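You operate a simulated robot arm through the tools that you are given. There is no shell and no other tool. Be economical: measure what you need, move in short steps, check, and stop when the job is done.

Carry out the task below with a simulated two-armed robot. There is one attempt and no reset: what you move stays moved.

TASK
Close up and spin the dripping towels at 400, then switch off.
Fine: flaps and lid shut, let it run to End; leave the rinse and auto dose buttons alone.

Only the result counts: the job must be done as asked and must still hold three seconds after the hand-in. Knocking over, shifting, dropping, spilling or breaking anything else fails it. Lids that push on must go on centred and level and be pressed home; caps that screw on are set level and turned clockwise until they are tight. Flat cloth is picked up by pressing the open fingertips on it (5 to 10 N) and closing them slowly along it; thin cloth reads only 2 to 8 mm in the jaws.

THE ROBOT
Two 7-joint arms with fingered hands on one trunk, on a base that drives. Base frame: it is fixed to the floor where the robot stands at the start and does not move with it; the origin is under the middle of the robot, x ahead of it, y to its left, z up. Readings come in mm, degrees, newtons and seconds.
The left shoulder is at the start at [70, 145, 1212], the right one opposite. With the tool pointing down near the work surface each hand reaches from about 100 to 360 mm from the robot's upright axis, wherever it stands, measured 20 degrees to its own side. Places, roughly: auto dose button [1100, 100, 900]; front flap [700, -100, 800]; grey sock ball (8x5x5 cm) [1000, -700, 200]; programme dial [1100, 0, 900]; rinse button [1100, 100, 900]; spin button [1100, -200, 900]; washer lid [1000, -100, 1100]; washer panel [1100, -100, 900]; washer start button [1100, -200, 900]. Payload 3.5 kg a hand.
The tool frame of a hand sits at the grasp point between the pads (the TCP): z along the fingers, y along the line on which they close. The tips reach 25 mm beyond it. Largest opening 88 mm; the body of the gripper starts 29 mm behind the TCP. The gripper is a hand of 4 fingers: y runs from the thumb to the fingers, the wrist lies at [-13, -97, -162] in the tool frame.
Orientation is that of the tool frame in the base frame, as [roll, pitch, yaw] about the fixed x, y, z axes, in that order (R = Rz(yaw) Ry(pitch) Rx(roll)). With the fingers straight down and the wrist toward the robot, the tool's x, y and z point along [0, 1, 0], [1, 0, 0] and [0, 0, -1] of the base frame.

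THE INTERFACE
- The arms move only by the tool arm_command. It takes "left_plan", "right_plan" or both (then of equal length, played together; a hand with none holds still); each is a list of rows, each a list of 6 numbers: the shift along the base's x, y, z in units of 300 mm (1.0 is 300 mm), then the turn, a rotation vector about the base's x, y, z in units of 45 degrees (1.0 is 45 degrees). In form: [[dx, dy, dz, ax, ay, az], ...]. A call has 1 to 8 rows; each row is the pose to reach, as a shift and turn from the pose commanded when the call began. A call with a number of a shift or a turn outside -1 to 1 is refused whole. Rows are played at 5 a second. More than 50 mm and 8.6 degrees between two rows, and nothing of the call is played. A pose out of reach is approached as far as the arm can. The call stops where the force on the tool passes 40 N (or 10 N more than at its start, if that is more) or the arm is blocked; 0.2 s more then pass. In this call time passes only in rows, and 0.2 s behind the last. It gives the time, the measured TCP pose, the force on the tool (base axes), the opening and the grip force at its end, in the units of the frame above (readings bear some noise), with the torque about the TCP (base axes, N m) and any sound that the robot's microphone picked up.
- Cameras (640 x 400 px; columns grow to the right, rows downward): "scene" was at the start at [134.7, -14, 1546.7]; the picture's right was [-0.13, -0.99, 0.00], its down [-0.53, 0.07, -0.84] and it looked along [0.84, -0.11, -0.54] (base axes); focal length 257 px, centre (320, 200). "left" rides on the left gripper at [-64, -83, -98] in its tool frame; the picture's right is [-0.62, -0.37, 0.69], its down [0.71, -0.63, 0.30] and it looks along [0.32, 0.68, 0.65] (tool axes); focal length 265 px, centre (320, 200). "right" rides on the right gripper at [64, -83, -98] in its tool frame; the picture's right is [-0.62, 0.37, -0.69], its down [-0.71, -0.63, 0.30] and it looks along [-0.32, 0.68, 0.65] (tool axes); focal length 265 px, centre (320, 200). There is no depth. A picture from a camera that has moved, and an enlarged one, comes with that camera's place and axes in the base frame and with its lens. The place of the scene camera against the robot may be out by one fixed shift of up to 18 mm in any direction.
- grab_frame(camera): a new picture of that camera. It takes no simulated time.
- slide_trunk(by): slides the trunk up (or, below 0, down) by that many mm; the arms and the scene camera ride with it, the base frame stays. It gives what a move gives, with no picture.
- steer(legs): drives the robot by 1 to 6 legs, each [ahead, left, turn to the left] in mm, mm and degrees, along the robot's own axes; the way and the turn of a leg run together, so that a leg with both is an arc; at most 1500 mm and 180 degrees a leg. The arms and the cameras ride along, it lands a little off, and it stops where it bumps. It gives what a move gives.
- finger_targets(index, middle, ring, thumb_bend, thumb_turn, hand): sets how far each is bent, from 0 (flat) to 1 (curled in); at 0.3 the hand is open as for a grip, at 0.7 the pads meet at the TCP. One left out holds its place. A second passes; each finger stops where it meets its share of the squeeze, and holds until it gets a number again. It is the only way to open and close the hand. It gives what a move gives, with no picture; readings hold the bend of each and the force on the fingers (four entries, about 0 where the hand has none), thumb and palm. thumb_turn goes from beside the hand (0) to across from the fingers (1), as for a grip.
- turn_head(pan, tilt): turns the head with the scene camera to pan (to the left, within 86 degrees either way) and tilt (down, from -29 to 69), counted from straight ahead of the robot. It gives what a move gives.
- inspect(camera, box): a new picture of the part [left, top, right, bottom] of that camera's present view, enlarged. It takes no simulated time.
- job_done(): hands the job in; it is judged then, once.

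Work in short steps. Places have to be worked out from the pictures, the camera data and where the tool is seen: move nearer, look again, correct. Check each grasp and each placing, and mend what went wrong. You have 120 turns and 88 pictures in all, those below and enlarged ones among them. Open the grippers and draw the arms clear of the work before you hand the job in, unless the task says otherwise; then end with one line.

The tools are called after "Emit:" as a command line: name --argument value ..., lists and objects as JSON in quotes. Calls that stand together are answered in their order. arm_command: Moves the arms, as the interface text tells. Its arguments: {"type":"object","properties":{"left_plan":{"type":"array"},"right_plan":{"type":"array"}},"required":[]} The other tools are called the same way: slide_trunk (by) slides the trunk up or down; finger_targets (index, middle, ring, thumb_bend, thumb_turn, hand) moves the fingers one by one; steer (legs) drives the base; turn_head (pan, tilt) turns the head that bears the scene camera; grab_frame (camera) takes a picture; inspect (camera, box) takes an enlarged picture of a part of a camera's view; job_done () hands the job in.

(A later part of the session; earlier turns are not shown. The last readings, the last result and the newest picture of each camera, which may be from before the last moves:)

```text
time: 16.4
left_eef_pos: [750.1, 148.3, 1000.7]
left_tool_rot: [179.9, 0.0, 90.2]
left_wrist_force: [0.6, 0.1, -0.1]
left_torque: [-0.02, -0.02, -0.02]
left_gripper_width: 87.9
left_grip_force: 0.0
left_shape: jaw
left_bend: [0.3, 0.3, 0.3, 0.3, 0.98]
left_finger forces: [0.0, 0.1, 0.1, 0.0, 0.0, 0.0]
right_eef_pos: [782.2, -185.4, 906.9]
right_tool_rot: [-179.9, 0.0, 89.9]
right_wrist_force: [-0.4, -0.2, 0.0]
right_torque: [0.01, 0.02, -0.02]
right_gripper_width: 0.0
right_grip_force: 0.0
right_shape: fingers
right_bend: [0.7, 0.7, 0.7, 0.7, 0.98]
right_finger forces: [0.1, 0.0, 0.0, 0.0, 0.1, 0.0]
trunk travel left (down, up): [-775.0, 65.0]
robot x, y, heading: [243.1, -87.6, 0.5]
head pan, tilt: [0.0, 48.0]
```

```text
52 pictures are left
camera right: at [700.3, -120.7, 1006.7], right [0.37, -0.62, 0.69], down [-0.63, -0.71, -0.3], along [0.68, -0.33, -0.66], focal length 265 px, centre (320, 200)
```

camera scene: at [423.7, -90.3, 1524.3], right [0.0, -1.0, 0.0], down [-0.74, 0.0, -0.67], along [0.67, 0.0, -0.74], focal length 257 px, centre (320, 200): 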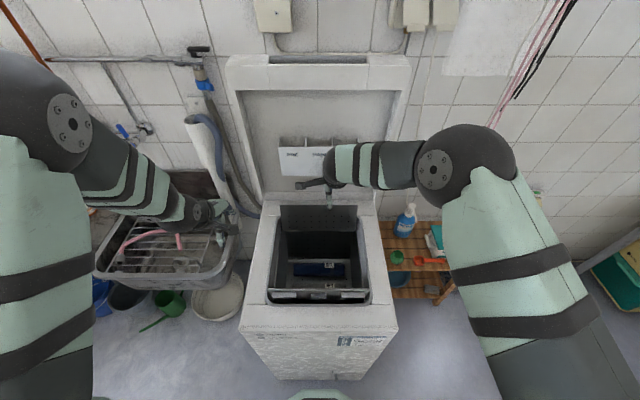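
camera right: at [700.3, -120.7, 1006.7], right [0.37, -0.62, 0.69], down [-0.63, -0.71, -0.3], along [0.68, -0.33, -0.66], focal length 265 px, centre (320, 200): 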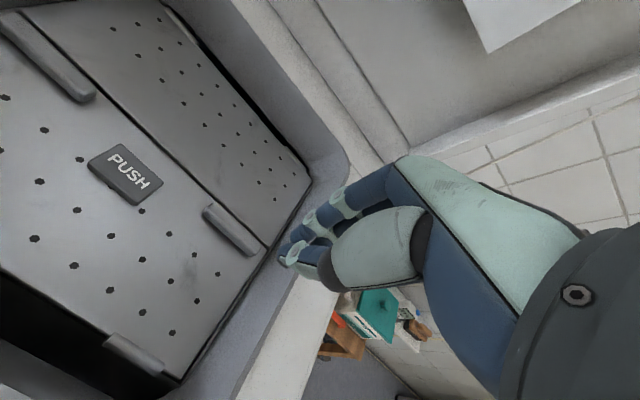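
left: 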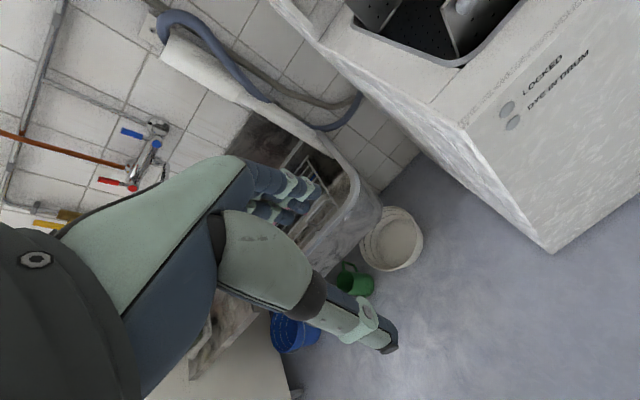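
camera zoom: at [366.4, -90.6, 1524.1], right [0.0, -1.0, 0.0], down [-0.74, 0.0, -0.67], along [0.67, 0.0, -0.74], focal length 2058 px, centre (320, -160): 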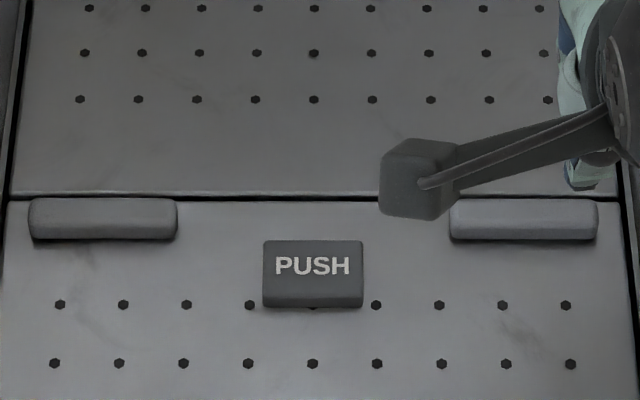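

The flaps are shut evenly and hold. The lid stands about upright (front of rim near x 990, hinge near x 1040, z 860, sides at y about +105 and −283). I plan to hook its right side from behind, so I open the hand, raise it to the right and turn it to point left.

Emit:
finger_targets --hand "right" --index 0.3 --middle 0.3 --ring 0.3 --thumb_bend 0.3

Emit:
arm_command --right_plan '[[0, -0.08, 0.13, 0, 0, 0], [0, -0.16, 0.26, 0.15, 0, 0], [0, -0.24, 0.39, 0.33, 0, 0], [0, -0.34, 0.5, 0.5, 0, 0], [0, -0.43, 0.58, 0.67, 0, 0], [0, -0.5, 0.65, 0.84, 0, 0], [0, -0.5, 0.65, 1.0, 0, 0]]'

Emit:
arm_command --right_plan '[[0, -0.05, 0, 0.16, 0, 0], [0, -0.1, 0, 0.33, 0, 0], [0, -0.12, 0, 0.5, 0, 0], [0, -0.12, 0, 0.67, 0, 0], [0, -0.12, 0, 0.84, 0, 0], [0, -0.12, 0, 1.0, 0, 0]]'

Emit:
grab_frame --camera "scene"

```text
time: 17.4
left_eef_pos: [752.0, 148.8, 1000.3]
left_tool_rot: [179.9, 0.1, 90.2]
left_wrist_force: [-0.5, -0.5, -0.8]
left_torque: [0.03, -0.01, 0.04]
left_gripper_width: 87.6
left_grip_force: 0.1
left_shape: jaw
left_bend: [0.3, 0.3, 0.3, 0.3, 0.98]
left_finger forces: [0.1, 0.0, 0.0, 0.0, 0.0, 0.1]
right_eef_pos: [784.6, -183.8, 907.6]
right_tool_rot: [-179.9, 0.1, 90.0]
right_wrist_force: [-0.6, 0.3, 0.6]
right_torque: [-0.01, 0.01, 0.03]
right_gripper_width: 84.3
right_grip_force: 0.0
right_shape: fingers
right_bend: [0.3, 0.3, 0.3, 0.3, 0.98]
right_finger forces: [0.1, 0.0, 0.0, 0.0, 0.0, 0.0]
trunk travel left (down, up): [-775.0, 65.0]
robot x, y, heading: [244.3, -88.3, 0.4]
head pan, tilt: [0.0, 48.0]
```

```text
time: 19.0
left_eef_pos: [752.4, 147.8, 999.6]
left_tool_rot: [-179.9, 0.0, 90.3]
left_wrist_force: [-0.3, -0.3, 0.3]
left_torque: [0.02, 0.01, 0.01]
left_gripper_width: 87.2
left_grip_force: 0.0
left_shape: jaw
left_bend: [0.3, 0.3, 0.3, 0.3, 0.98]
left_finger forces: [0.1, 0.0, 0.0, 0.1, 0.0, 0.0]
right_eef_pos: [785.3, -328.7, 1102.4]
right_tool_rot: [-179.9, -45.1, 90.0]
right_wrist_force: [0.1, 0.3, -0.3]
right_torque: [0.02, 0.0, 0.01]
right_gripper_width: 84.4
right_grip_force: 0.1
right_shape: fingers
right_bend: [0.3, 0.3, 0.3, 0.3, 0.98]
right_finger forces: [0.0, 0.1, 0.0, 0.0, 0.0, 0.1]
trunk travel left (down, up): [-775.0, 65.0]
robot x, y, heading: [242.8, -88.1, 0.5]
head pan, tilt: [0.0, 48.0]
```

```text
time: 20.4
left_eef_pos: [753.3, 148.3, 999.3]
left_tool_rot: [180.0, 0.1, 90.4]
left_wrist_force: [0.1, 0.0, -0.7]
left_torque: [0.0, 0.0, 0.01]
left_gripper_width: 87.6
left_grip_force: 0.0
left_shape: jaw
left_bend: [0.3, 0.3, 0.3, 0.3, 0.98]
left_finger forces: [0.0, 0.0, 0.0, 0.1, 0.1, 0.1]
right_eef_pos: [783.3, -365.5, 1102.1]
right_tool_rot: [11.6, -89.8, -101.5]
right_wrist_force: [-0.8, 0.8, 0.5]
right_torque: [0.0, 0.03, -0.02]
right_gripper_width: 84.5
right_grip_force: 0.2
right_shape: fingers
right_bend: [0.3, 0.3, 0.3, 0.3, 0.98]
right_finger forces: [0.1, 0.1, 0.0, 0.0, 0.0, 0.1]
trunk travel left (down, up): [-775.0, 65.0]
robot x, y, heading: [244.4, -88.6, 0.2]
head pan, tilt: [0.0, 48.0]
```

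```text
51 pictures are left
camera scene: at [369.2, -90.5, 1524.0], right [0.0, -1.0, 0.0], down [-0.74, 0.0, -0.67], along [0.67, 0.0, -0.74], focal length 257 px, centre (320, 200)
```

scene: 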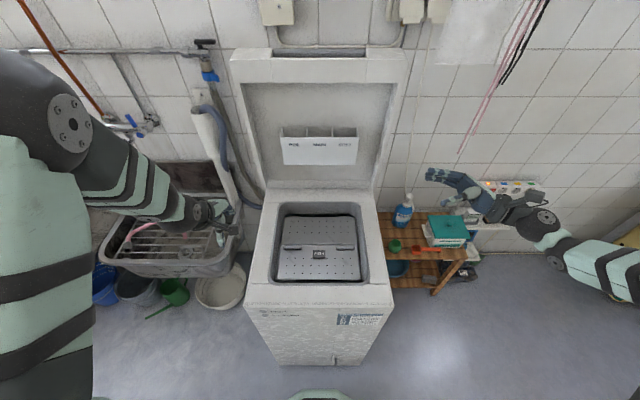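

The hand now points left with its fingers ahead. I clear the left hand outward, drive 90 mm ahead and reach the right hand alongside the lid's right edge.

Emit:
arm_command --left_plan '[[-0.1, 0.1, 0, 0, 0, 0], [-0.2, 0.2, 0, 0, 0, 0]]'

Emit:
steer --legs '[[90, 0, 0]]'

Emit:
arm_command --right_plan '[[0.13, 0, 0, 0, 0, 0], [0.26, 0, 0, 0, 0, 0], [0.38, 0, 0, 0, 0, 0], [0.46, 0, 0, 0, 0, 0]]'

Emit:
grab_frame --camera "scene"

Emit:
grab_frame --camera "right"

```text
time: 21.0
left_eef_pos: [692.7, 208.9, 998.2]
left_tool_rot: [179.8, 0.2, 90.2]
left_wrist_force: [0.6, 0.6, 0.1]
left_torque: [0.04, -0.03, 0.0]
left_gripper_width: 87.8
left_grip_force: 0.0
left_shape: jaw
left_bend: [0.3, 0.3, 0.3, 0.3, 0.98]
left_finger forces: [0.0, 0.0, 0.1, 0.1, 0.1, 0.1]
right_eef_pos: [782.2, -362.5, 1103.3]
right_tool_rot: [-142.7, -89.9, 52.7]
right_wrist_force: [-0.7, 0.1, -0.5]
right_torque: [-0.01, 0.0, -0.02]
right_gripper_width: 84.5
right_grip_force: 0.1
right_shape: fingers
right_bend: [0.3, 0.3, 0.3, 0.3, 0.98]
right_finger forces: [0.1, 0.1, 0.1, 0.0, 0.0, 0.1]
trunk travel left (down, up): [-775.0, 65.0]
robot x, y, heading: [243.3, -83.9, 0.3]
head pan, tilt: [0.0, 48.0]
```

```text
time: 22.3
left_eef_pos: [784.2, 218.2, 996.7]
left_tool_rot: [-179.8, -0.1, 90.9]
left_wrist_force: [-0.4, 0.7, 0.5]
left_torque: [0.01, 0.02, -0.01]
left_gripper_width: 87.5
left_grip_force: 0.0
left_shape: jaw
left_bend: [0.3, 0.3, 0.3, 0.3, 0.98]
left_finger forces: [0.0, 0.0, 0.0, 0.1, 0.0, 0.0]
right_eef_pos: [880.2, -354.2, 1099.6]
right_tool_rot: [-76.3, -89.7, -13.0]
right_wrist_force: [0.3, -0.1, -0.9]
right_torque: [0.01, 0.01, 0.04]
right_gripper_width: 84.7
right_grip_force: 0.1
right_shape: fingers
right_bend: [0.3, 0.3, 0.3, 0.3, 0.98]
right_finger forces: [0.0, 0.0, 0.0, 0.0, 0.1, 0.0]
trunk travel left (down, up): [-775.0, 65.0]
robot x, y, heading: [330.8, -80.5, 0.8]
head pan, tilt: [0.0, 48.0]
stopped in leg 1: the robot was blocked; the commanded pose is now the measured one
```

```text
time: 23.3
left_eef_pos: [781.7, 218.0, 997.9]
left_tool_rot: [180.0, 0.0, 90.8]
left_wrist_force: [0.5, -1.0, -0.6]
left_torque: [0.01, 0.03, -0.05]
left_gripper_width: 87.6
left_grip_force: 0.1
left_shape: jaw
left_bend: [0.3, 0.3, 0.3, 0.3, 0.98]
left_finger forces: [0.0, 0.0, 0.0, 0.0, 0.0, 0.1]
right_eef_pos: [1014.8, -351.9, 1097.4]
right_tool_rot: [-124.3, -89.7, 35.1]
right_wrist_force: [-0.8, -0.4, -1.0]
right_torque: [-0.04, -0.03, -0.02]
right_gripper_width: 84.5
right_grip_force: 0.0
right_shape: fingers
right_bend: [0.3, 0.3, 0.3, 0.3, 0.98]
right_finger forces: [0.1, 0.0, 0.1, 0.0, 0.0, 0.0]
trunk travel left (down, up): [-775.0, 65.0]
robot x, y, heading: [336.2, -82.3, 0.9]
head pan, tilt: [0.0, 48.0]
```

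```text
50 pictures are left
camera scene: at [459.7, -81.7, 1523.9], right [0.01, -1.0, 0.0], down [-0.74, -0.01, -0.67], along [0.67, 0.01, -0.74], focal length 257 px, centre (320, 200)
```

scene: 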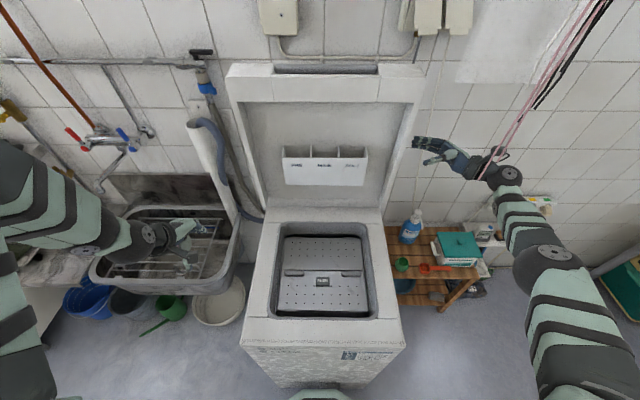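

```text
49 pictures are left
camera right: at [933.2, -451.6, 1162.8], right [0.37, -0.69, -0.62], down [-0.64, 0.3, -0.71], along [0.67, 0.66, -0.33], focal length 265 px, centre (320, 200)
```

right: 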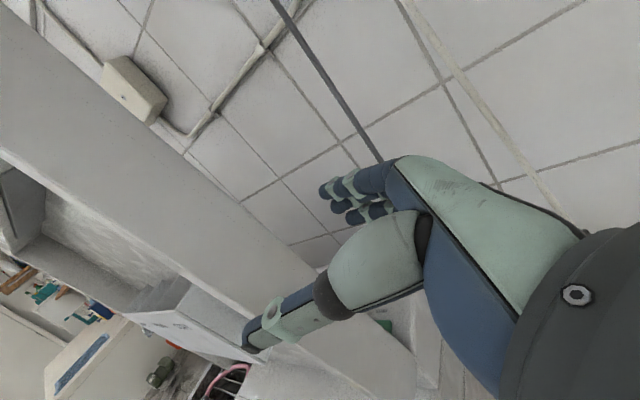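

The base touched the washer's front and stopped. The hand view shows the lid's edge lying between thumb and fingers. I move left so they straddle it.

Emit:
arm_command --right_plan '[[0, 0.08, 0, 0, 0, 0], [0, 0.16, 0, 0, 0, 0], [0, 0.25, 0, 0, 0, 0]]'

Emit:
grab_frame --camera "right"

Emit:
inspect --camera "scene" --box '[340, 60, 500, 220]'

```text
time: 24.1
left_eef_pos: [780.4, 217.7, 997.5]
left_tool_rot: [180.0, 0.1, 91.0]
left_wrist_force: [-0.6, 0.4, -0.2]
left_torque: [0.0, -0.04, 0.01]
left_gripper_width: 87.6
left_grip_force: 0.1
left_shape: jaw
left_bend: [0.3, 0.3, 0.3, 0.3, 0.98]
left_finger forces: [0.0, 0.1, 0.1, 0.0, 0.1, 0.1]
right_eef_pos: [1017.4, -277.6, 1100.7]
right_tool_rot: [167.1, -89.9, 103.7]
right_wrist_force: [1.4, 0.3, -1.2]
right_torque: [0.0, 0.01, -0.01]
right_gripper_width: 84.5
right_grip_force: 0.0
right_shape: fingers
right_bend: [0.3, 0.3, 0.3, 0.3, 0.98]
right_finger forces: [0.1, 0.0, 0.0, 0.0, 0.1, 0.0]
trunk travel left (down, up): [-775.0, 65.0]
robot x, y, heading: [334.2, -84.0, 1.0]
head pan, tilt: [0.0, 48.0]
```

```text
48 pictures are left
camera right: at [934.6, -376.8, 1165.8], right [0.38, -0.69, -0.62], down [-0.63, 0.3, -0.72], along [0.68, 0.66, -0.33], focal length 265 px, centre (320, 200)
```

right: 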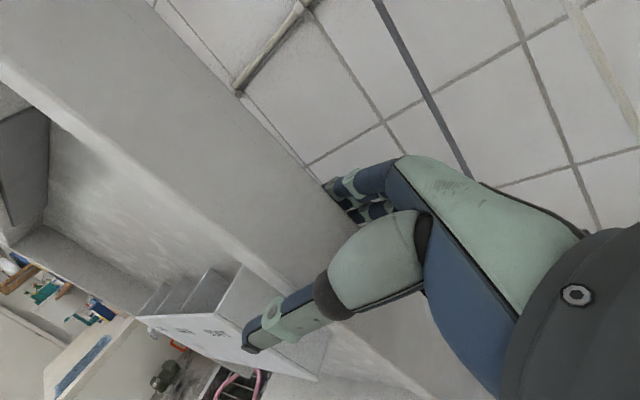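

```text
2.50 times, centred on (420, 140) of scene
camera zoom: at [458.5, -81.9, 1524.0], right [0.02, -1.0, 0.0], down [-0.74, -0.01, -0.67], along [0.67, 0.01, -0.74], focal length 643 px, centre (70, 350)
```

zoom: 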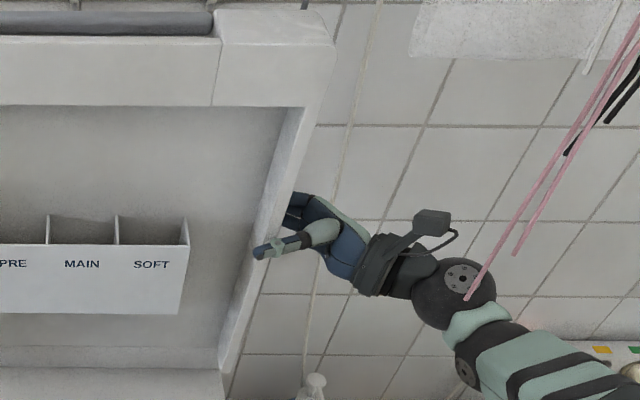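

Fingers are behind the lid's edge and the thumb is in front. I pull it forward along its arc, turning the hand with it.

Emit:
arm_command --right_plan '[[-0.11, 0, -0.018, 0, -0.178, 0], [-0.217, 0, -0.052, 0, -0.356, 0], [-0.319, 0, -0.1, 0, -0.533, 0], [-0.412, 0, -0.162, 0, -0.711, 0]]'

Emit:
grab_frame --camera "scene"

```text
time: 25.1
left_eef_pos: [781.1, 215.8, 998.0]
left_tool_rot: [179.9, 0.0, 90.7]
left_wrist_force: [0.6, -1.1, -0.3]
left_torque: [-0.02, 0.03, 0.01]
left_gripper_width: 87.7
left_grip_force: 0.0
left_shape: jaw
left_bend: [0.3, 0.3, 0.3, 0.3, 0.98]
left_finger forces: [0.0, 0.0, 0.0, 0.0, 0.0, 0.0]
right_eef_pos: [892.1, -280.7, 1051.7]
right_tool_rot: [90.8, -58.0, 179.9]
right_wrist_force: [-0.9, 0.5, -2.8]
right_torque: [-0.04, -0.01, -0.04]
right_gripper_width: 87.2
right_grip_force: 1.8
right_shape: fingers
right_bend: [0.3, 0.3, 0.3, 0.27, 0.98]
right_finger forces: [0.0, 0.1, 0.1, 0.0, 2.8, 0.1]
trunk travel left (down, up): [-775.0, 65.0]
robot x, y, heading: [336.6, -83.2, 1.0]
head pan, tilt: [0.0, 48.0]
```

```text
46 pictures are left
camera scene: at [458.6, -84.1, 1524.1], right [0.01, -1.0, 0.0], down [-0.74, -0.01, -0.67], along [0.67, 0.01, -0.74], focal length 257 px, centre (320, 200)
```

scene: 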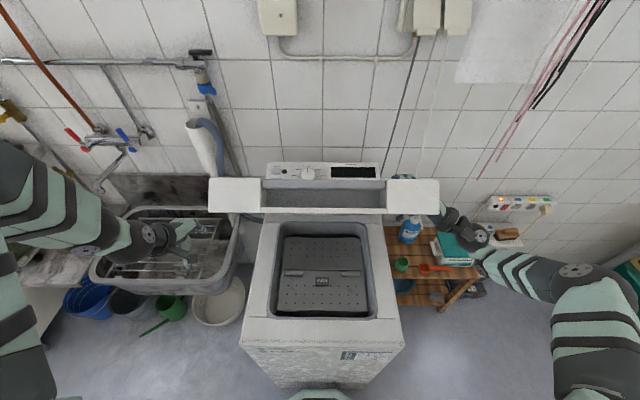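

It comes easily and now rests on the thumb; the panel is visible at the back. I keep lowering it on the thumb.

Emit:
arm_command --right_plan '[[-0.084, 0, -0.074, 0, -0.178, 0], [-0.157, 0, -0.159, 0, -0.356, 0], [-0.217, 0, -0.254, 0, -0.533, 0], [-0.264, 0, -0.356, 0, -0.711, 0]]'

Emit:
grab_frame --camera "scene"

```text
time: 26.1
left_eef_pos: [779.9, 220.0, 997.3]
left_tool_rot: [179.9, 0.0, 91.1]
left_wrist_force: [-0.2, 0.2, -0.2]
left_torque: [-0.04, -0.01, 0.03]
left_gripper_width: 87.8
left_grip_force: 0.0
left_shape: jaw
left_bend: [0.3, 0.3, 0.3, 0.3, 0.98]
left_finger forces: [0.1, 0.0, 0.0, 0.1, 0.0, 0.1]
right_eef_pos: [819.4, -273.4, 944.9]
right_tool_rot: [89.5, -31.0, -179.0]
right_wrist_force: [17.8, 10.9, 14.5]
right_torque: [-1.16, 0.75, 0.78]
right_gripper_width: 86.9
right_grip_force: 1.2
right_shape: fingers
right_bend: [0.3, 0.3, 0.3, 0.28, 0.97]
right_finger forces: [0.0, 0.0, 0.0, 0.1, 2.0, 0.1]
trunk travel left (down, up): [-775.0, 65.0]
robot x, y, heading: [329.3, -83.3, 0.7]
head pan, tilt: [0.0, 48.0]
stopped in row 4 (right hand): the force on the tool passed its limit at 241 N (the readings are from after the stop); the commanded pose is now the measured one
```

```text
45 pictures are left
camera scene: at [457.9, -80.5, 1524.0], right [0.02, -1.0, 0.0], down [-0.74, -0.01, -0.67], along [0.67, 0.01, -0.74], focal length 257 px, centre (320, 200)
```

scene: 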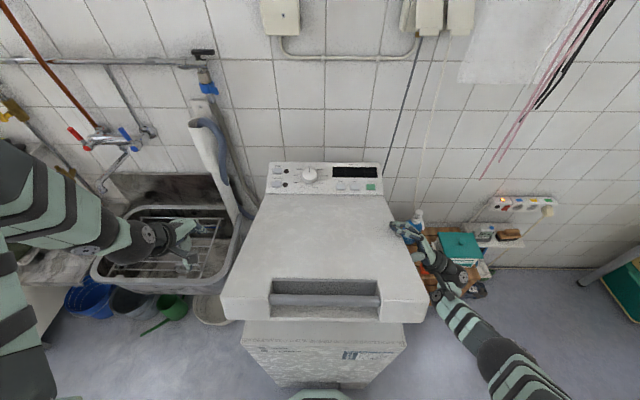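

The arm struck something hard. I look at where before moving on.

Emit:
inspect --camera "scene" --box '[370, 190, 530, 310]'

Emit:
grab_frame --camera "right"

```text
3.33 times, centred on (450, 250) of scene
camera zoom: at [457.9, -80.5, 1524.0], right [0.02, -1.0, 0.0], down [-0.74, -0.01, -0.67], along [0.67, 0.01, -0.74], focal length 858 px, centre (-113, 33)
```

zoom: 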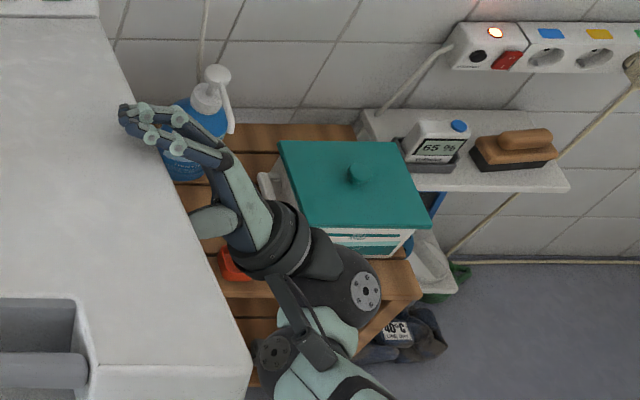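

```text
43 pictures are left
camera right: at [723.1, -372.8, 907.1], right [0.73, -0.68, -0.01], down [0.28, 0.31, -0.91], along [0.62, 0.66, 0.42], focal length 265 px, centre (320, 200)
```

right: 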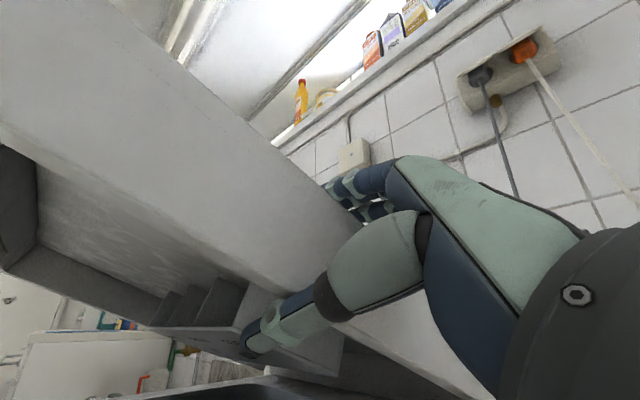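

The lid still rests on the thumb; the hand's camera mount likely met the forearm. I lower further, turning the hand back a few degrees to relieve it.

Emit:
arm_command --right_plan '[[0.0, 0, -0.03, 0, 0.09, 0], [-0.02, 0, -0.07, 0, 0.18, 0], [-0.04, 0, -0.12, 0, 0.18, 0], [-0.06, 0, -0.17, 0, 0.18, 0]]'

Emit:
grab_frame --camera "scene"

```text
time: 27.1
left_eef_pos: [781.0, 219.9, 997.0]
left_tool_rot: [-180.0, 0.1, 91.1]
left_wrist_force: [0.0, -0.6, -0.7]
left_torque: [0.04, 0.02, 0.0]
left_gripper_width: 87.6
left_grip_force: 0.1
left_shape: jaw
left_bend: [0.3, 0.3, 0.3, 0.3, 0.98]
left_finger forces: [0.0, 0.1, 0.0, 0.0, 0.0, 0.0]
right_eef_pos: [803.0, -272.4, 892.1]
right_tool_rot: [89.5, -38.8, -178.9]
right_wrist_force: [4.2, -2.4, 0.6]
right_torque: [-0.06, -0.51, 0.05]
right_gripper_width: 87.5
right_grip_force: 5.8
right_shape: fingers
right_bend: [0.3, 0.3, 0.28, 0.28, 1.0]
right_finger forces: [0.0, 0.0, 6.3, 0.1, 5.2, 0.1]
trunk travel left (down, up): [-775.0, 65.0]
robot x, y, heading: [335.2, -80.0, 1.1]
head pan, tilt: [0.0, 48.0]
```

```text
42 pictures are left
camera scene: at [459.8, -81.6, 1523.9], right [0.02, -1.0, 0.0], down [-0.74, -0.01, -0.67], along [0.67, 0.01, -0.74], focal length 257 px, centre (320, 200)
```

scene: 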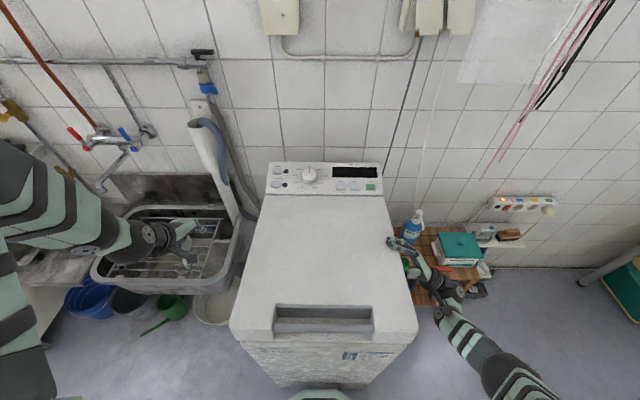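

The lid is nearly down. I draw the hand out to the right so it can drop the last bit.

Emit:
arm_command --right_plan '[[0, -0.1, 0, 0, 0, 0], [-0.02, -0.2, 0, 0, 0, 0], [-0.04, -0.3, 0, 0, 0, 0]]'

Emit:
grab_frame --camera "scene"

```text
time: 27.4
left_eef_pos: [778.4, 220.9, 997.8]
left_tool_rot: [180.0, 0.1, 91.2]
left_wrist_force: [0.1, -0.5, -0.3]
left_torque: [0.03, -0.01, -0.01]
left_gripper_width: 87.5
left_grip_force: 0.0
left_shape: jaw
left_bend: [0.3, 0.3, 0.3, 0.3, 0.98]
left_finger forces: [0.0, 0.0, 0.1, 0.0, 0.0, 0.1]
right_eef_pos: [803.2, -276.3, 893.6]
right_tool_rot: [88.9, -39.5, -178.6]
right_wrist_force: [10.2, 0.2, 7.0]
right_torque: [-0.68, 0.33, 0.27]
right_gripper_width: 88.1
right_grip_force: 3.6
right_shape: fingers
right_bend: [0.3, 0.3, 0.28, 0.27, 0.99]
right_finger forces: [0.0, 0.0, 3.6, 0.1, 4.0, 0.1]
trunk travel left (down, up): [-775.0, 65.0]
robot x, y, heading: [328.6, -79.0, 1.1]
head pan, tilt: [0.0, 48.0]
stopped in row 1 (right hand): the force on the tool passed its limit at 86 N (the readings are from after the stop); the commanded pose is now the measured one
```

```text
41 pictures are left
camera scene: at [457.2, -81.1, 1524.0], right [0.02, -1.0, 0.0], down [-0.74, -0.02, -0.67], along [0.67, 0.01, -0.74], focal length 257 px, centre (320, 200)
```

scene: 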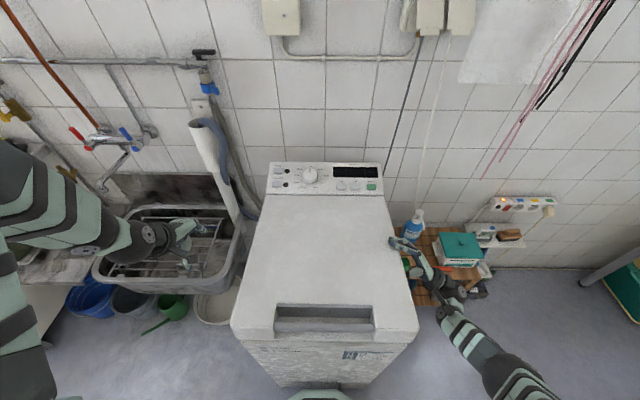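

Likely the wrist fouls itself in this pose, so I withdraw the hand with the base instead: slightly back, then to the right.

Emit:
steer --legs '[[-15, 0, 0], [0, -70, 0]]'

Emit:
grab_frame --camera "scene"

```text
time: 28.8
left_eef_pos: [766.3, 153.2, 996.7]
left_tool_rot: [-179.9, 0.2, 91.2]
left_wrist_force: [0.1, 0.4, 0.1]
left_torque: [-0.01, -0.01, -0.02]
left_gripper_width: 87.7
left_grip_force: 0.0
left_shape: jaw
left_bend: [0.3, 0.3, 0.3, 0.3, 0.98]
left_finger forces: [0.0, 0.0, 0.0, 0.0, 0.1, 0.1]
right_eef_pos: [791.1, -345.9, 893.9]
right_tool_rot: [89.0, -39.5, -178.5]
right_wrist_force: [17.9, 14.0, 17.0]
right_torque: [-1.56, 1.42, 0.5]
right_gripper_width: 85.1
right_grip_force: 0.1
right_shape: fingers
right_bend: [0.3, 0.3, 0.3, 0.3, 0.98]
right_finger forces: [0.1, 0.1, 0.0, 0.0, 0.1, 0.0]
trunk travel left (down, up): [-775.0, 65.0]
robot x, y, heading: [322.7, -152.5, 1.4]
head pan, tilt: [0.0, 48.0]
```

```text
40 pictures are left
camera scene: at [445.8, -148.9, 1523.9], right [0.02, -1.0, 0.0], down [-0.74, -0.02, -0.67], along [0.67, 0.01, -0.74], focal length 257 px, centre (320, 200)
```

scene: 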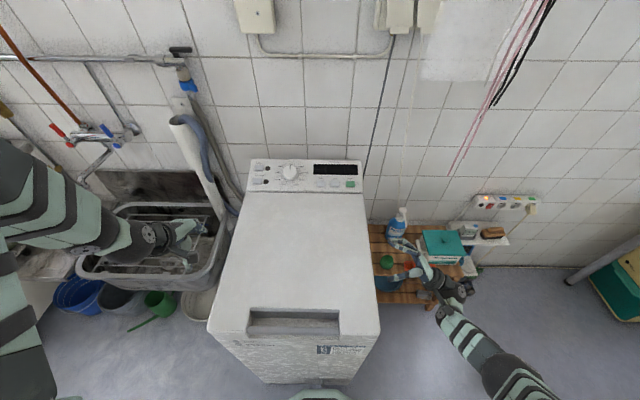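

The hand is free of the lid. I raise it and turn it back to relieve the wrist, then zoom at the lid.

Emit:
arm_command --right_plan '[[0, -0.02, 0.05, 0, 0.18, 0], [0, -0.04, 0.12, 0, 0.36, 0], [0, -0.06, 0.22, 0, 0.54, 0], [0, -0.08, 0.32, 0, 0.72, 0], [0, -0.1, 0.42, 0, 0.9, 0]]'

Emit:
inspect --camera "scene" --box '[190, 150, 450, 390]'

Emit:
inspect --camera "scene" --box '[240, 150, 380, 210]'

```text
time: 30.0
left_eef_pos: [765.5, 151.1, 997.6]
left_tool_rot: [180.0, 0.0, 91.3]
left_wrist_force: [-0.2, -0.5, 0.2]
left_torque: [0.0, 0.0, -0.02]
left_gripper_width: 87.5
left_grip_force: 0.0
left_shape: jaw
left_bend: [0.3, 0.3, 0.3, 0.3, 0.98]
left_finger forces: [0.0, 0.0, 0.1, 0.0, 0.0, 0.1]
right_eef_pos: [792.3, -377.8, 1019.0]
right_tool_rot: [82.4, -80.1, -172.5]
right_wrist_force: [-0.3, 0.4, -0.7]
right_torque: [0.02, 0.0, 0.0]
right_gripper_width: 85.3
right_grip_force: 0.1
right_shape: fingers
right_bend: [0.3, 0.3, 0.3, 0.3, 0.98]
right_finger forces: [0.0, 0.0, 0.1, 0.1, 0.0, 0.0]
trunk travel left (down, up): [-775.0, 65.0]
robot x, y, heading: [321.1, -152.5, 1.1]
head pan, tilt: [0.0, 48.0]
```

```text
1.67 times, centred on (320, 270) of scene
camera zoom: at [444.1, -152.1, 1524.0], right [0.02, -1.0, 0.0], down [-0.74, -0.02, -0.67], along [0.67, 0.01, -0.74], focal length 429 px, centre (320, 83)
```

zoom: 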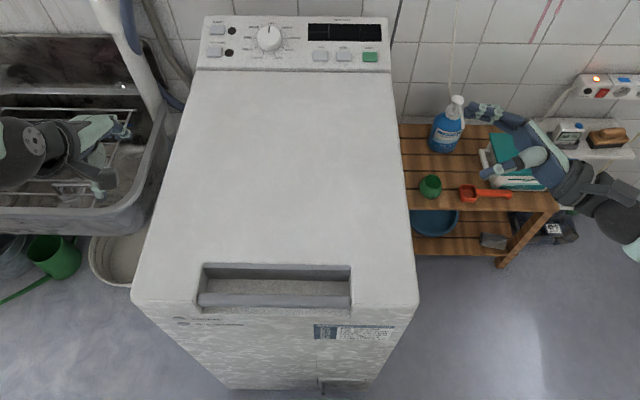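

```text
4.57 times, centred on (310, 180) of scene
camera zoom: at [444.1, -152.1, 1524.0], right [0.02, -1.0, 0.0], down [-0.74, -0.02, -0.67], along [0.67, 0.01, -0.74], focal length 1176 px, centre (366, 291)
```

zoom: 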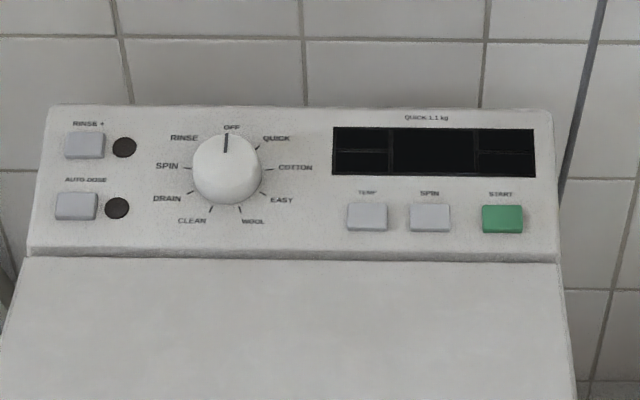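

The lid looks shut. The panel shows the dial at OFF, with SPIN two steps counter-clockwise, and TEMP, SPIN and START buttons at right. I turn the right hand back to point down, to press the lid home.

Emit:
arm_command --right_plan '[[0, 0, 0.05, 0, 0.18, 0], [0, 0, 0.1, -0.15, 0.18, 0], [0, 0, 0.1, -0.32, 0.18, 0], [0, 0, 0.1, -0.49, 0.18, 0], [0, 0.05, 0.1, -0.66, 0.18, 0], [0, 0.1, 0.1, -0.83, 0.18, 0], [0, 0.15, 0.1, -0.98, 0.18, 0]]'

Emit:
arm_command --right_plan '[[-0.03, 0.08, 0, -0.17, 0, 0], [-0.07, 0.16, 0, -0.34, 0, 0], [-0.1, 0.24, 0, -0.51, 0, 0], [-0.14, 0.32, 0, -0.68, 0, 0], [-0.17, 0.38, 0, -0.85, 0, 0], [-0.2, 0.42, 0, -1.0, 0, 0]]'

Emit:
grab_frame --camera "right"

```text
time: 31.6
left_eef_pos: [767.1, 151.9, 997.4]
left_tool_rot: [-180.0, 0.1, 91.2]
left_wrist_force: [-0.4, -0.4, -0.3]
left_torque: [0.0, 0.03, 0.0]
left_gripper_width: 87.8
left_grip_force: 0.2
left_shape: jaw
left_bend: [0.3, 0.3, 0.3, 0.3, 0.98]
left_finger forces: [0.0, 0.0, 0.0, 0.1, 0.0, 0.0]
right_eef_pos: [789.8, -334.5, 1050.7]
right_tool_rot: [-179.9, -47.2, 93.8]
right_wrist_force: [-0.6, 0.2, 0.2]
right_torque: [-0.02, -0.01, 0.04]
right_gripper_width: 85.2
right_grip_force: 0.0
right_shape: fingers
right_bend: [0.3, 0.3, 0.3, 0.3, 0.98]
right_finger forces: [0.0, 0.0, 0.1, 0.0, 0.0, 0.0]
trunk travel left (down, up): [-775.0, 65.0]
robot x, y, heading: [321.4, -150.2, 1.4]
head pan, tilt: [0.0, 48.0]
```

```text
time: 33.0
left_eef_pos: [764.5, 152.5, 998.6]
left_tool_rot: [180.0, 0.0, 91.2]
left_wrist_force: [0.3, 0.2, -0.4]
left_torque: [0.0, 0.01, -0.02]
left_gripper_width: 87.7
left_grip_force: 0.0
left_shape: jaw
left_bend: [0.3, 0.3, 0.3, 0.3, 0.98]
left_finger forces: [0.1, 0.0, 0.0, 0.0, 0.0, 0.1]
right_eef_pos: [729.0, -206.2, 1050.5]
right_tool_rot: [-177.3, -2.2, 92.5]
right_wrist_force: [0.0, 0.8, -0.1]
right_torque: [-0.03, 0.0, 0.01]
right_gripper_width: 85.3
right_grip_force: 0.2
right_shape: fingers
right_bend: [0.3, 0.3, 0.3, 0.3, 0.98]
right_finger forces: [0.0, 0.0, 0.0, 0.1, 0.1, 0.1]
trunk travel left (down, up): [-775.0, 65.0]
robot x, y, heading: [319.5, -155.3, 0.9]
head pan, tilt: [0.0, 48.0]
```

```text
37 pictures are left
camera right: at [648.4, -149.8, 1154.9], right [0.43, -0.63, 0.65], down [-0.61, -0.73, -0.3], along [0.66, -0.27, -0.7], focal length 265 px, centre (320, 200)
```

right: 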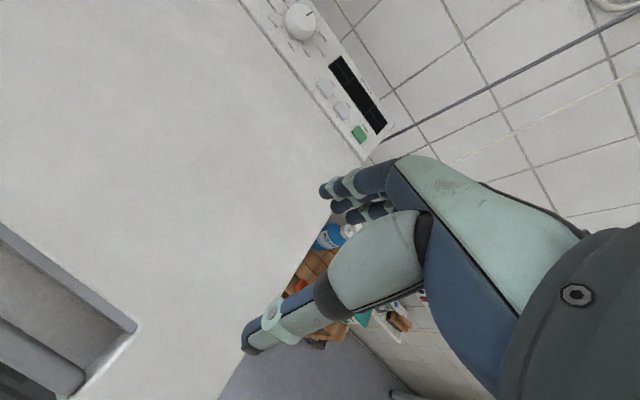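

I close the hand to a fist-like tool and press the lid down gently near its front right.

Emit:
finger_targets --hand "right" --index 0.7 --middle 0.7 --ring 0.7 --thumb_bend 0.7

Emit:
arm_command --right_plan '[[0, 0.03, -0.1, 0, 0, 0], [0, 0.06, -0.2, 0, 0, 0], [0, 0.06, -0.28, 0, 0, 0], [0, 0.06, -0.34, 0, 0, 0], [0, 0.06, -0.38, 0, 0, 0], [0, 0.06, -0.42, 0, 0, 0], [0, 0.06, -0.46, 0, 0, 0], [0, 0.06, -0.5, 0, 0, 0]]'

Emit:
grab_frame --camera "scene"

```text
time: 34.0
left_eef_pos: [766.2, 149.5, 997.8]
left_tool_rot: [-180.0, 0.1, 91.2]
left_wrist_force: [-0.2, 0.4, 0.4]
left_torque: [0.0, 0.01, 0.0]
left_gripper_width: 87.4
left_grip_force: 0.1
left_shape: jaw
left_bend: [0.3, 0.3, 0.3, 0.3, 0.98]
left_finger forces: [0.0, 0.0, 0.0, 0.0, 0.0, 0.0]
right_eef_pos: [729.5, -206.4, 1049.9]
right_tool_rot: [-177.2, -2.4, 92.7]
right_wrist_force: [-0.7, 0.1, -0.2]
right_torque: [-0.01, -0.01, 0.01]
right_gripper_width: 0.1
right_grip_force: 0.1
right_shape: fingers
right_bend: [0.7, 0.7, 0.7, 0.7, 0.98]
right_finger forces: [0.0, 0.0, 0.0, 0.0, 0.0, 0.0]
trunk travel left (down, up): [-775.0, 65.0]
robot x, y, heading: [318.9, -151.3, 1.2]
head pan, tilt: [0.0, 48.0]
```

```text
time: 35.7
left_eef_pos: [764.2, 149.6, 998.8]
left_tool_rot: [179.9, -0.1, 91.3]
left_wrist_force: [-0.3, 0.8, -0.5]
left_torque: [0.05, 0.04, -0.02]
left_gripper_width: 87.2
left_grip_force: 0.2
left_shape: jaw
left_bend: [0.3, 0.3, 0.3, 0.3, 0.98]
left_finger forces: [0.0, 0.1, 0.1, 0.1, 0.0, 0.1]
right_eef_pos: [731.6, -186.7, 914.4]
right_tool_rot: [-178.2, -2.6, 92.6]
right_wrist_force: [-4.1, -1.4, 16.7]
right_torque: [0.01, 0.25, -0.01]
right_gripper_width: 0.0
right_grip_force: 8.6
right_shape: fingers
right_bend: [0.7, 0.71, 0.7, 0.7, 0.98]
right_finger forces: [1.1, 1.2, 0.0, 0.0, 15.2, 0.1]
trunk travel left (down, up): [-775.0, 65.0]
robot x, y, heading: [322.2, -152.6, 1.1]
head pan, tilt: [0.0, 48.0]
stopped in row 8 (right hand): the force on the tool passed its limit at 53 N (the readings are from after the stop); the commanded pose is now the measured one
```

```text
36 pictures are left
camera scene: at [442.0, -152.4, 1524.4], right [0.02, -1.0, 0.0], down [-0.74, -0.02, -0.67], along [0.67, 0.01, -0.74], focal length 257 px, centre (320, 200)
```

scene: 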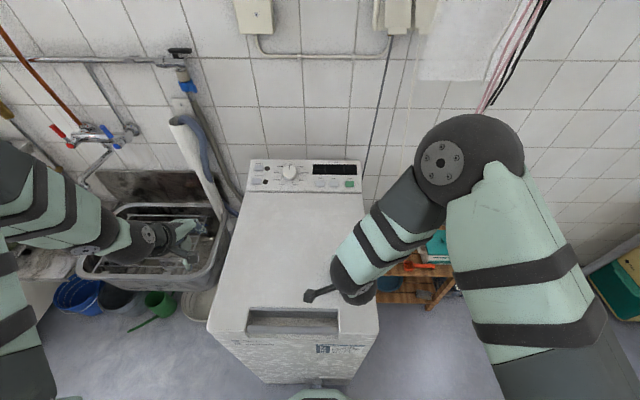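

The lid is firmly down (solid at z about 889). I raise both hands, then lower the trunk 120 mm to gain reach toward the panel.

Emit:
arm_command --left_plan '[[0, 0, 0.1, 0, 0, 0], [0, 0, 0.25, 0, 0, 0], [0, 0, 0.4, 0, 0, 0], [0, 0, 0.5, 0, 0, 0]]' --right_plan '[[0, -0.03, 0.1, 0, 0, 0], [0, -0.08, 0.25, 0, 0, 0], [0, -0.12, 0.4, 0, 0, 0], [0, -0.2, 0.53, 0, 0, 0]]'

Emit:
slide_trunk --by -120

Emit:
arm_command --left_plan '[[0.1, -0.07, 0.05, 0, -0.1, 0], [0.2, -0.14, 0.05, 0, -0.2, 0], [0.3, -0.22, 0.05, 0, -0.3, 0], [0.4, -0.29, 0.05, 0, -0.4, 0], [0.5, -0.36, 0.05, 0, -0.5, 0], [0.6, -0.43, 0.05, 0, -0.58, 0], [0.7, -0.52, 0.05, 0, -0.58, 0], [0.8, -0.6, 0.05, 0, -0.58, 0]]'

Emit:
grab_frame --camera "left"

```text
time: 36.7
left_eef_pos: [767.6, 146.2, 1148.8]
left_tool_rot: [179.9, -0.1, 91.2]
left_wrist_force: [0.4, -0.2, -0.7]
left_torque: [0.01, -0.03, 0.01]
left_gripper_width: 87.9
left_grip_force: 0.0
left_shape: jaw
left_bend: [0.3, 0.3, 0.3, 0.3, 0.98]
left_finger forces: [0.0, 0.0, 0.1, 0.0, 0.0, 0.0]
right_eef_pos: [733.5, -248.7, 1069.9]
right_tool_rot: [-178.0, -2.6, 92.7]
right_wrist_force: [-0.1, 0.1, 0.8]
right_torque: [-0.02, 0.0, 0.0]
right_gripper_width: 0.0
right_grip_force: 0.1
right_shape: fingers
right_bend: [0.7, 0.7, 0.7, 0.7, 0.98]
right_finger forces: [0.0, 0.1, 0.1, 0.0, 0.0, 0.1]
trunk travel left (down, up): [-775.0, 65.0]
robot x, y, heading: [321.5, -151.6, 1.3]
head pan, tilt: [0.0, 48.0]
```

```text
time: 38.2
left_eef_pos: [769.6, 150.3, 1027.1]
left_tool_rot: [-180.0, 0.0, 91.2]
left_wrist_force: [-0.4, -0.6, 0.0]
left_torque: [0.02, -0.02, 0.03]
left_gripper_width: 87.7
left_grip_force: 0.0
left_shape: jaw
left_bend: [0.3, 0.3, 0.3, 0.3, 0.98]
left_finger forces: [0.0, 0.0, 0.0, 0.0, 0.0, 0.1]
right_eef_pos: [735.9, -246.7, 949.8]
right_tool_rot: [-177.9, -2.6, 92.6]
right_wrist_force: [0.3, -1.3, 0.6]
right_torque: [0.02, -0.01, 0.01]
right_gripper_width: 0.1
right_grip_force: 0.0
right_shape: fingers
right_bend: [0.7, 0.7, 0.7, 0.7, 0.98]
right_finger forces: [0.0, 0.0, 0.1, 0.0, 0.1, 0.0]
trunk travel left (down, up): [-655.0, 185.0]
robot x, y, heading: [319.3, -151.8, 1.4]
head pan, tilt: [0.0, 48.0]
```

```text
time: 40.0
left_eef_pos: [1011.3, -29.9, 1043.5]
left_tool_rot: [154.0, 0.6, 91.2]
left_wrist_force: [-0.9, 0.4, 0.3]
left_torque: [-0.02, -0.04, 0.01]
left_gripper_width: 87.6
left_grip_force: 0.1
left_shape: jaw
left_bend: [0.3, 0.3, 0.3, 0.3, 0.98]
left_finger forces: [0.0, 0.0, 0.0, 0.1, 0.0, 0.1]
right_eef_pos: [736.5, -247.2, 947.9]
right_tool_rot: [-177.9, -2.7, 92.7]
right_wrist_force: [1.1, 0.0, 0.5]
right_torque: [0.01, -0.02, -0.02]
right_gripper_width: 0.0
right_grip_force: 0.0
right_shape: fingers
right_bend: [0.7, 0.7, 0.7, 0.7, 0.98]
right_finger forces: [0.1, 0.0, 0.0, 0.0, 0.0, 0.1]
trunk travel left (down, up): [-655.0, 185.0]
robot x, y, heading: [316.4, -150.8, 1.3]
head pan, tilt: [0.0, 48.0]
```

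```text
35 pictures are left
camera left: at [895.3, -98.3, 1096.6], right [-0.02, -0.63, -0.78], down [-0.45, 0.7, -0.56], along [0.89, 0.34, -0.29], focal length 265 px, centre (320, 200)
```

left: 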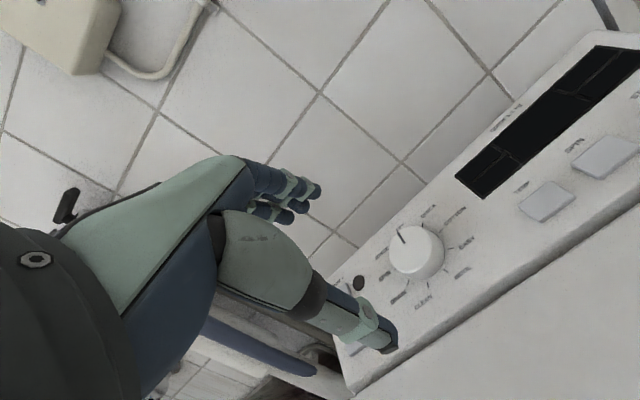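

The knob's cap is at about (1096, −38, 926). I hover the left hand over it and pre-turn the hand 40° clockwise so that it can turn 80° counter-clockwise.

Emit:
arm_command --left_plan '[[0.04, -0.006, -0.03, 0.078, 0, -0.16], [0.08, -0.012, -0.07, 0.156, 0, -0.32], [0.12, -0.018, -0.11, 0.235, 0, -0.48], [0.16, -0.027, -0.15, 0.313, 0, -0.64], [0.193, -0.027, -0.185, 0.391, 0, -0.8]]'

Emit:
grab_frame --camera "left"

Emit:
inspect --camera "scene" --box '[220, 90, 400, 210]'

```text
time: 41.2
left_eef_pos: [1067.1, -36.0, 986.3]
left_tool_rot: [159.2, -16.0, 53.9]
left_wrist_force: [0.2, 0.6, 0.7]
left_torque: [0.01, 0.01, -0.02]
left_gripper_width: 87.7
left_grip_force: 0.1
left_shape: jaw
left_bend: [0.3, 0.3, 0.3, 0.3, 0.98]
left_finger forces: [0.1, 0.0, 0.0, 0.0, 0.0, 0.0]
right_eef_pos: [735.0, -245.5, 948.4]
right_tool_rot: [-178.0, -2.6, 92.6]
right_wrist_force: [0.1, 0.3, 0.3]
right_torque: [-0.02, -0.03, 0.0]
right_gripper_width: 0.0
right_grip_force: 0.0
right_shape: fingers
right_bend: [0.7, 0.7, 0.7, 0.7, 0.98]
right_finger forces: [0.0, 0.0, 0.0, 0.0, 0.1, 0.0]
trunk travel left (down, up): [-655.0, 185.0]
robot x, y, heading: [317.9, -152.8, 1.1]
head pan, tilt: [0.0, 48.0]
```

```text
34 pictures are left
camera left: at [930.6, -34.6, 1028.9], right [-0.3, -0.25, -0.92], down [0.1, 0.95, -0.29], along [0.95, -0.18, -0.26], focal length 265 px, centre (320, 200)
```

left: 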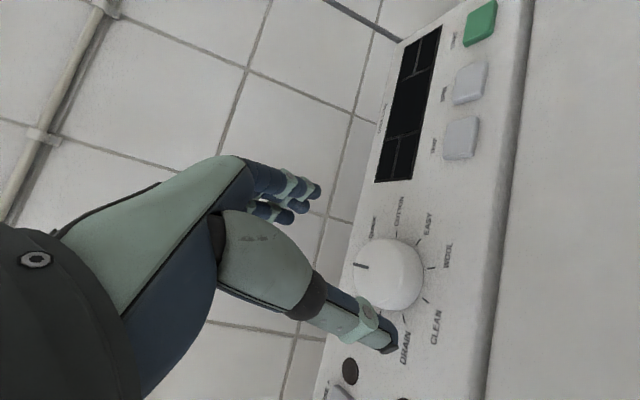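

```text
3.33 times, centred on (310, 150) of scene
camera zoom: at [446.5, -151.5, 1403.9], right [0.02, -1.0, 0.0], down [-0.74, -0.02, -0.67], along [0.67, 0.01, -0.74], focal length 858 px, centre (353, 367)
```

zoom: 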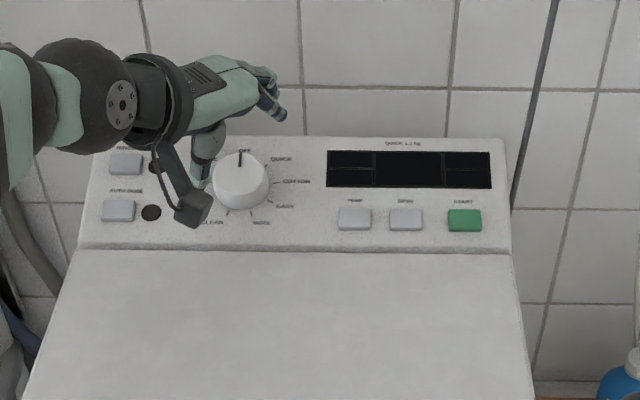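

Refined from two hand views, the knob cap is at about (1106, −33, 917). I descend along the tool axis around it.

Emit:
arm_command --left_plan '[[0.04, 0.01, -0.06, 0, 0, 0], [0.08, 0.01, -0.12, 0, 0, 0], [0.105, 0.01, -0.17, 0, 0, 0]]'

Emit:
grab_frame --camera "left"

Emit:
inspect --camera "scene" --box '[230, 130, 350, 190]'

```text
time: 42.0
left_eef_pos: [1101.0, -34.5, 935.1]
left_tool_rot: [159.0, -16.0, 54.1]
left_wrist_force: [0.4, 0.5, 0.6]
left_torque: [-0.01, 0.01, 0.03]
left_gripper_width: 87.7
left_grip_force: 0.1
left_shape: jaw
left_bend: [0.3, 0.3, 0.3, 0.3, 0.98]
left_finger forces: [0.0, 0.1, 0.0, 0.0, 0.0, 0.0]
right_eef_pos: [736.0, -246.7, 950.1]
right_tool_rot: [-177.9, -2.7, 92.6]
right_wrist_force: [-0.5, 0.1, 0.1]
right_torque: [-0.01, 0.0, -0.03]
right_gripper_width: 0.0
right_grip_force: 0.0
right_shape: fingers
right_bend: [0.7, 0.7, 0.7, 0.7, 0.98]
right_finger forces: [0.1, 0.0, 0.1, 0.0, 0.1, 0.0]
trunk travel left (down, up): [-655.0, 185.0]
robot x, y, heading: [318.6, -151.7, 1.2]
head pan, tilt: [0.0, 48.0]
```

```text
32 pictures are left
camera left: at [963.3, -32.4, 978.9], right [-0.3, -0.25, -0.92], down [0.1, 0.95, -0.29], along [0.95, -0.18, -0.26], focal length 265 px, centre (320, 200)
```

left: 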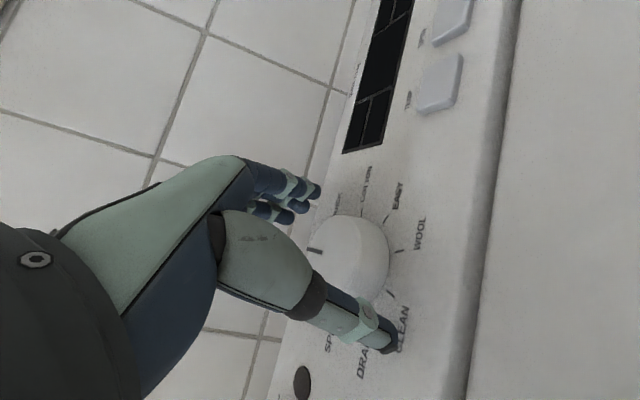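

```text
5.33 times, centred on (290, 160) of scene
camera zoom: at [445.6, -152.3, 1404.0], right [0.02, -1.0, 0.0], down [-0.74, -0.02, -0.67], along [0.67, 0.01, -0.74], focal length 1372 px, centre (480, 413)
```

zoom: 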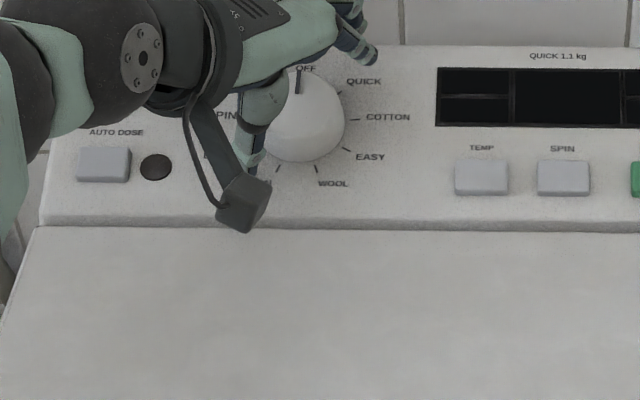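

The knob sits between thumb and fingers. I go 12 mm deeper and close the hand on it.

Emit:
arm_command --left_plan '[[0.01, 0, -0.02, 0, 0, 0], [0.018, 0, -0.04, 0, 0, 0]]'

Emit:
finger_targets --hand "left" --index 0.5 --middle 0.5 --ring 0.5 --thumb_bend 0.5

Emit:
grab_frame --camera "left"

```text
time: 42.6
left_eef_pos: [1102.7, -37.8, 929.1]
left_tool_rot: [158.7, -16.4, 54.2]
left_wrist_force: [-2.7, -3.0, 13.7]
left_torque: [0.31, 0.56, 0.22]
left_gripper_width: 87.9
left_grip_force: 0.0
left_shape: jaw
left_bend: [0.3, 0.3, 0.3, 0.29, 0.98]
left_finger forces: [0.1, 0.1, 0.1, 0.0, 13.7, 0.0]
right_eef_pos: [733.9, -247.9, 951.8]
right_tool_rot: [-178.0, -2.7, 92.6]
right_wrist_force: [0.1, 0.2, 0.1]
right_torque: [-0.01, 0.03, 0.02]
right_gripper_width: 0.0
right_grip_force: 0.1
right_shape: fingers
right_bend: [0.7, 0.7, 0.7, 0.7, 0.98]
right_finger forces: [0.0, 0.1, 0.0, 0.1, 0.0, 0.0]
trunk travel left (down, up): [-655.0, 185.0]
robot x, y, heading: [321.3, -153.2, 1.1]
head pan, tilt: [0.0, 48.0]
```

```text
time: 43.6
left_eef_pos: [1100.7, -35.5, 929.6]
left_tool_rot: [158.8, -16.3, 54.2]
left_wrist_force: [-8.1, -0.7, 20.2]
left_torque: [0.64, 0.89, 0.3]
left_gripper_width: 62.1
left_grip_force: 11.5
left_shape: fingers
left_bend: [0.5, 0.5, 0.5, 0.33, 0.98]
left_finger forces: [0.0, 0.0, 0.0, 0.0, 21.7, 0.0]
right_eef_pos: [731.9, -248.0, 952.4]
right_tool_rot: [-178.2, -2.7, 92.5]
right_wrist_force: [-0.8, -0.5, -0.3]
right_torque: [-0.02, 0.02, 0.03]
right_gripper_width: 0.1
right_grip_force: 0.0
right_shape: fingers
right_bend: [0.7, 0.7, 0.7, 0.7, 0.98]
right_finger forces: [0.1, 0.0, 0.0, 0.0, 0.0, 0.0]
trunk travel left (down, up): [-655.0, 185.0]
robot x, y, heading: [323.2, -154.1, 1.0]
head pan, tilt: [0.0, 48.0]
```

```text
30 pictures are left
camera left: at [963.5, -33.8, 971.4], right [-0.3, -0.25, -0.92], down [0.1, 0.95, -0.29], along [0.95, -0.18, -0.26], focal length 265 px, centre (320, 200)
```

left: 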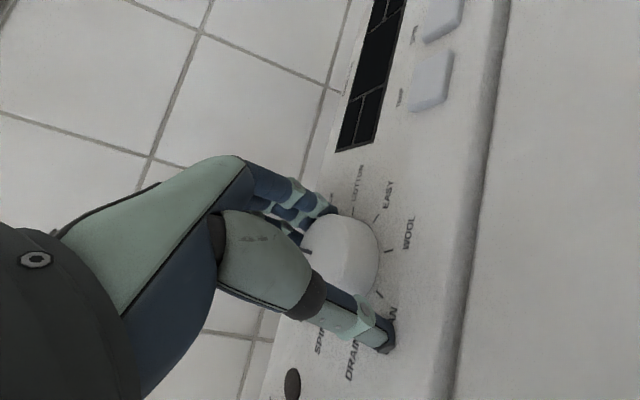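

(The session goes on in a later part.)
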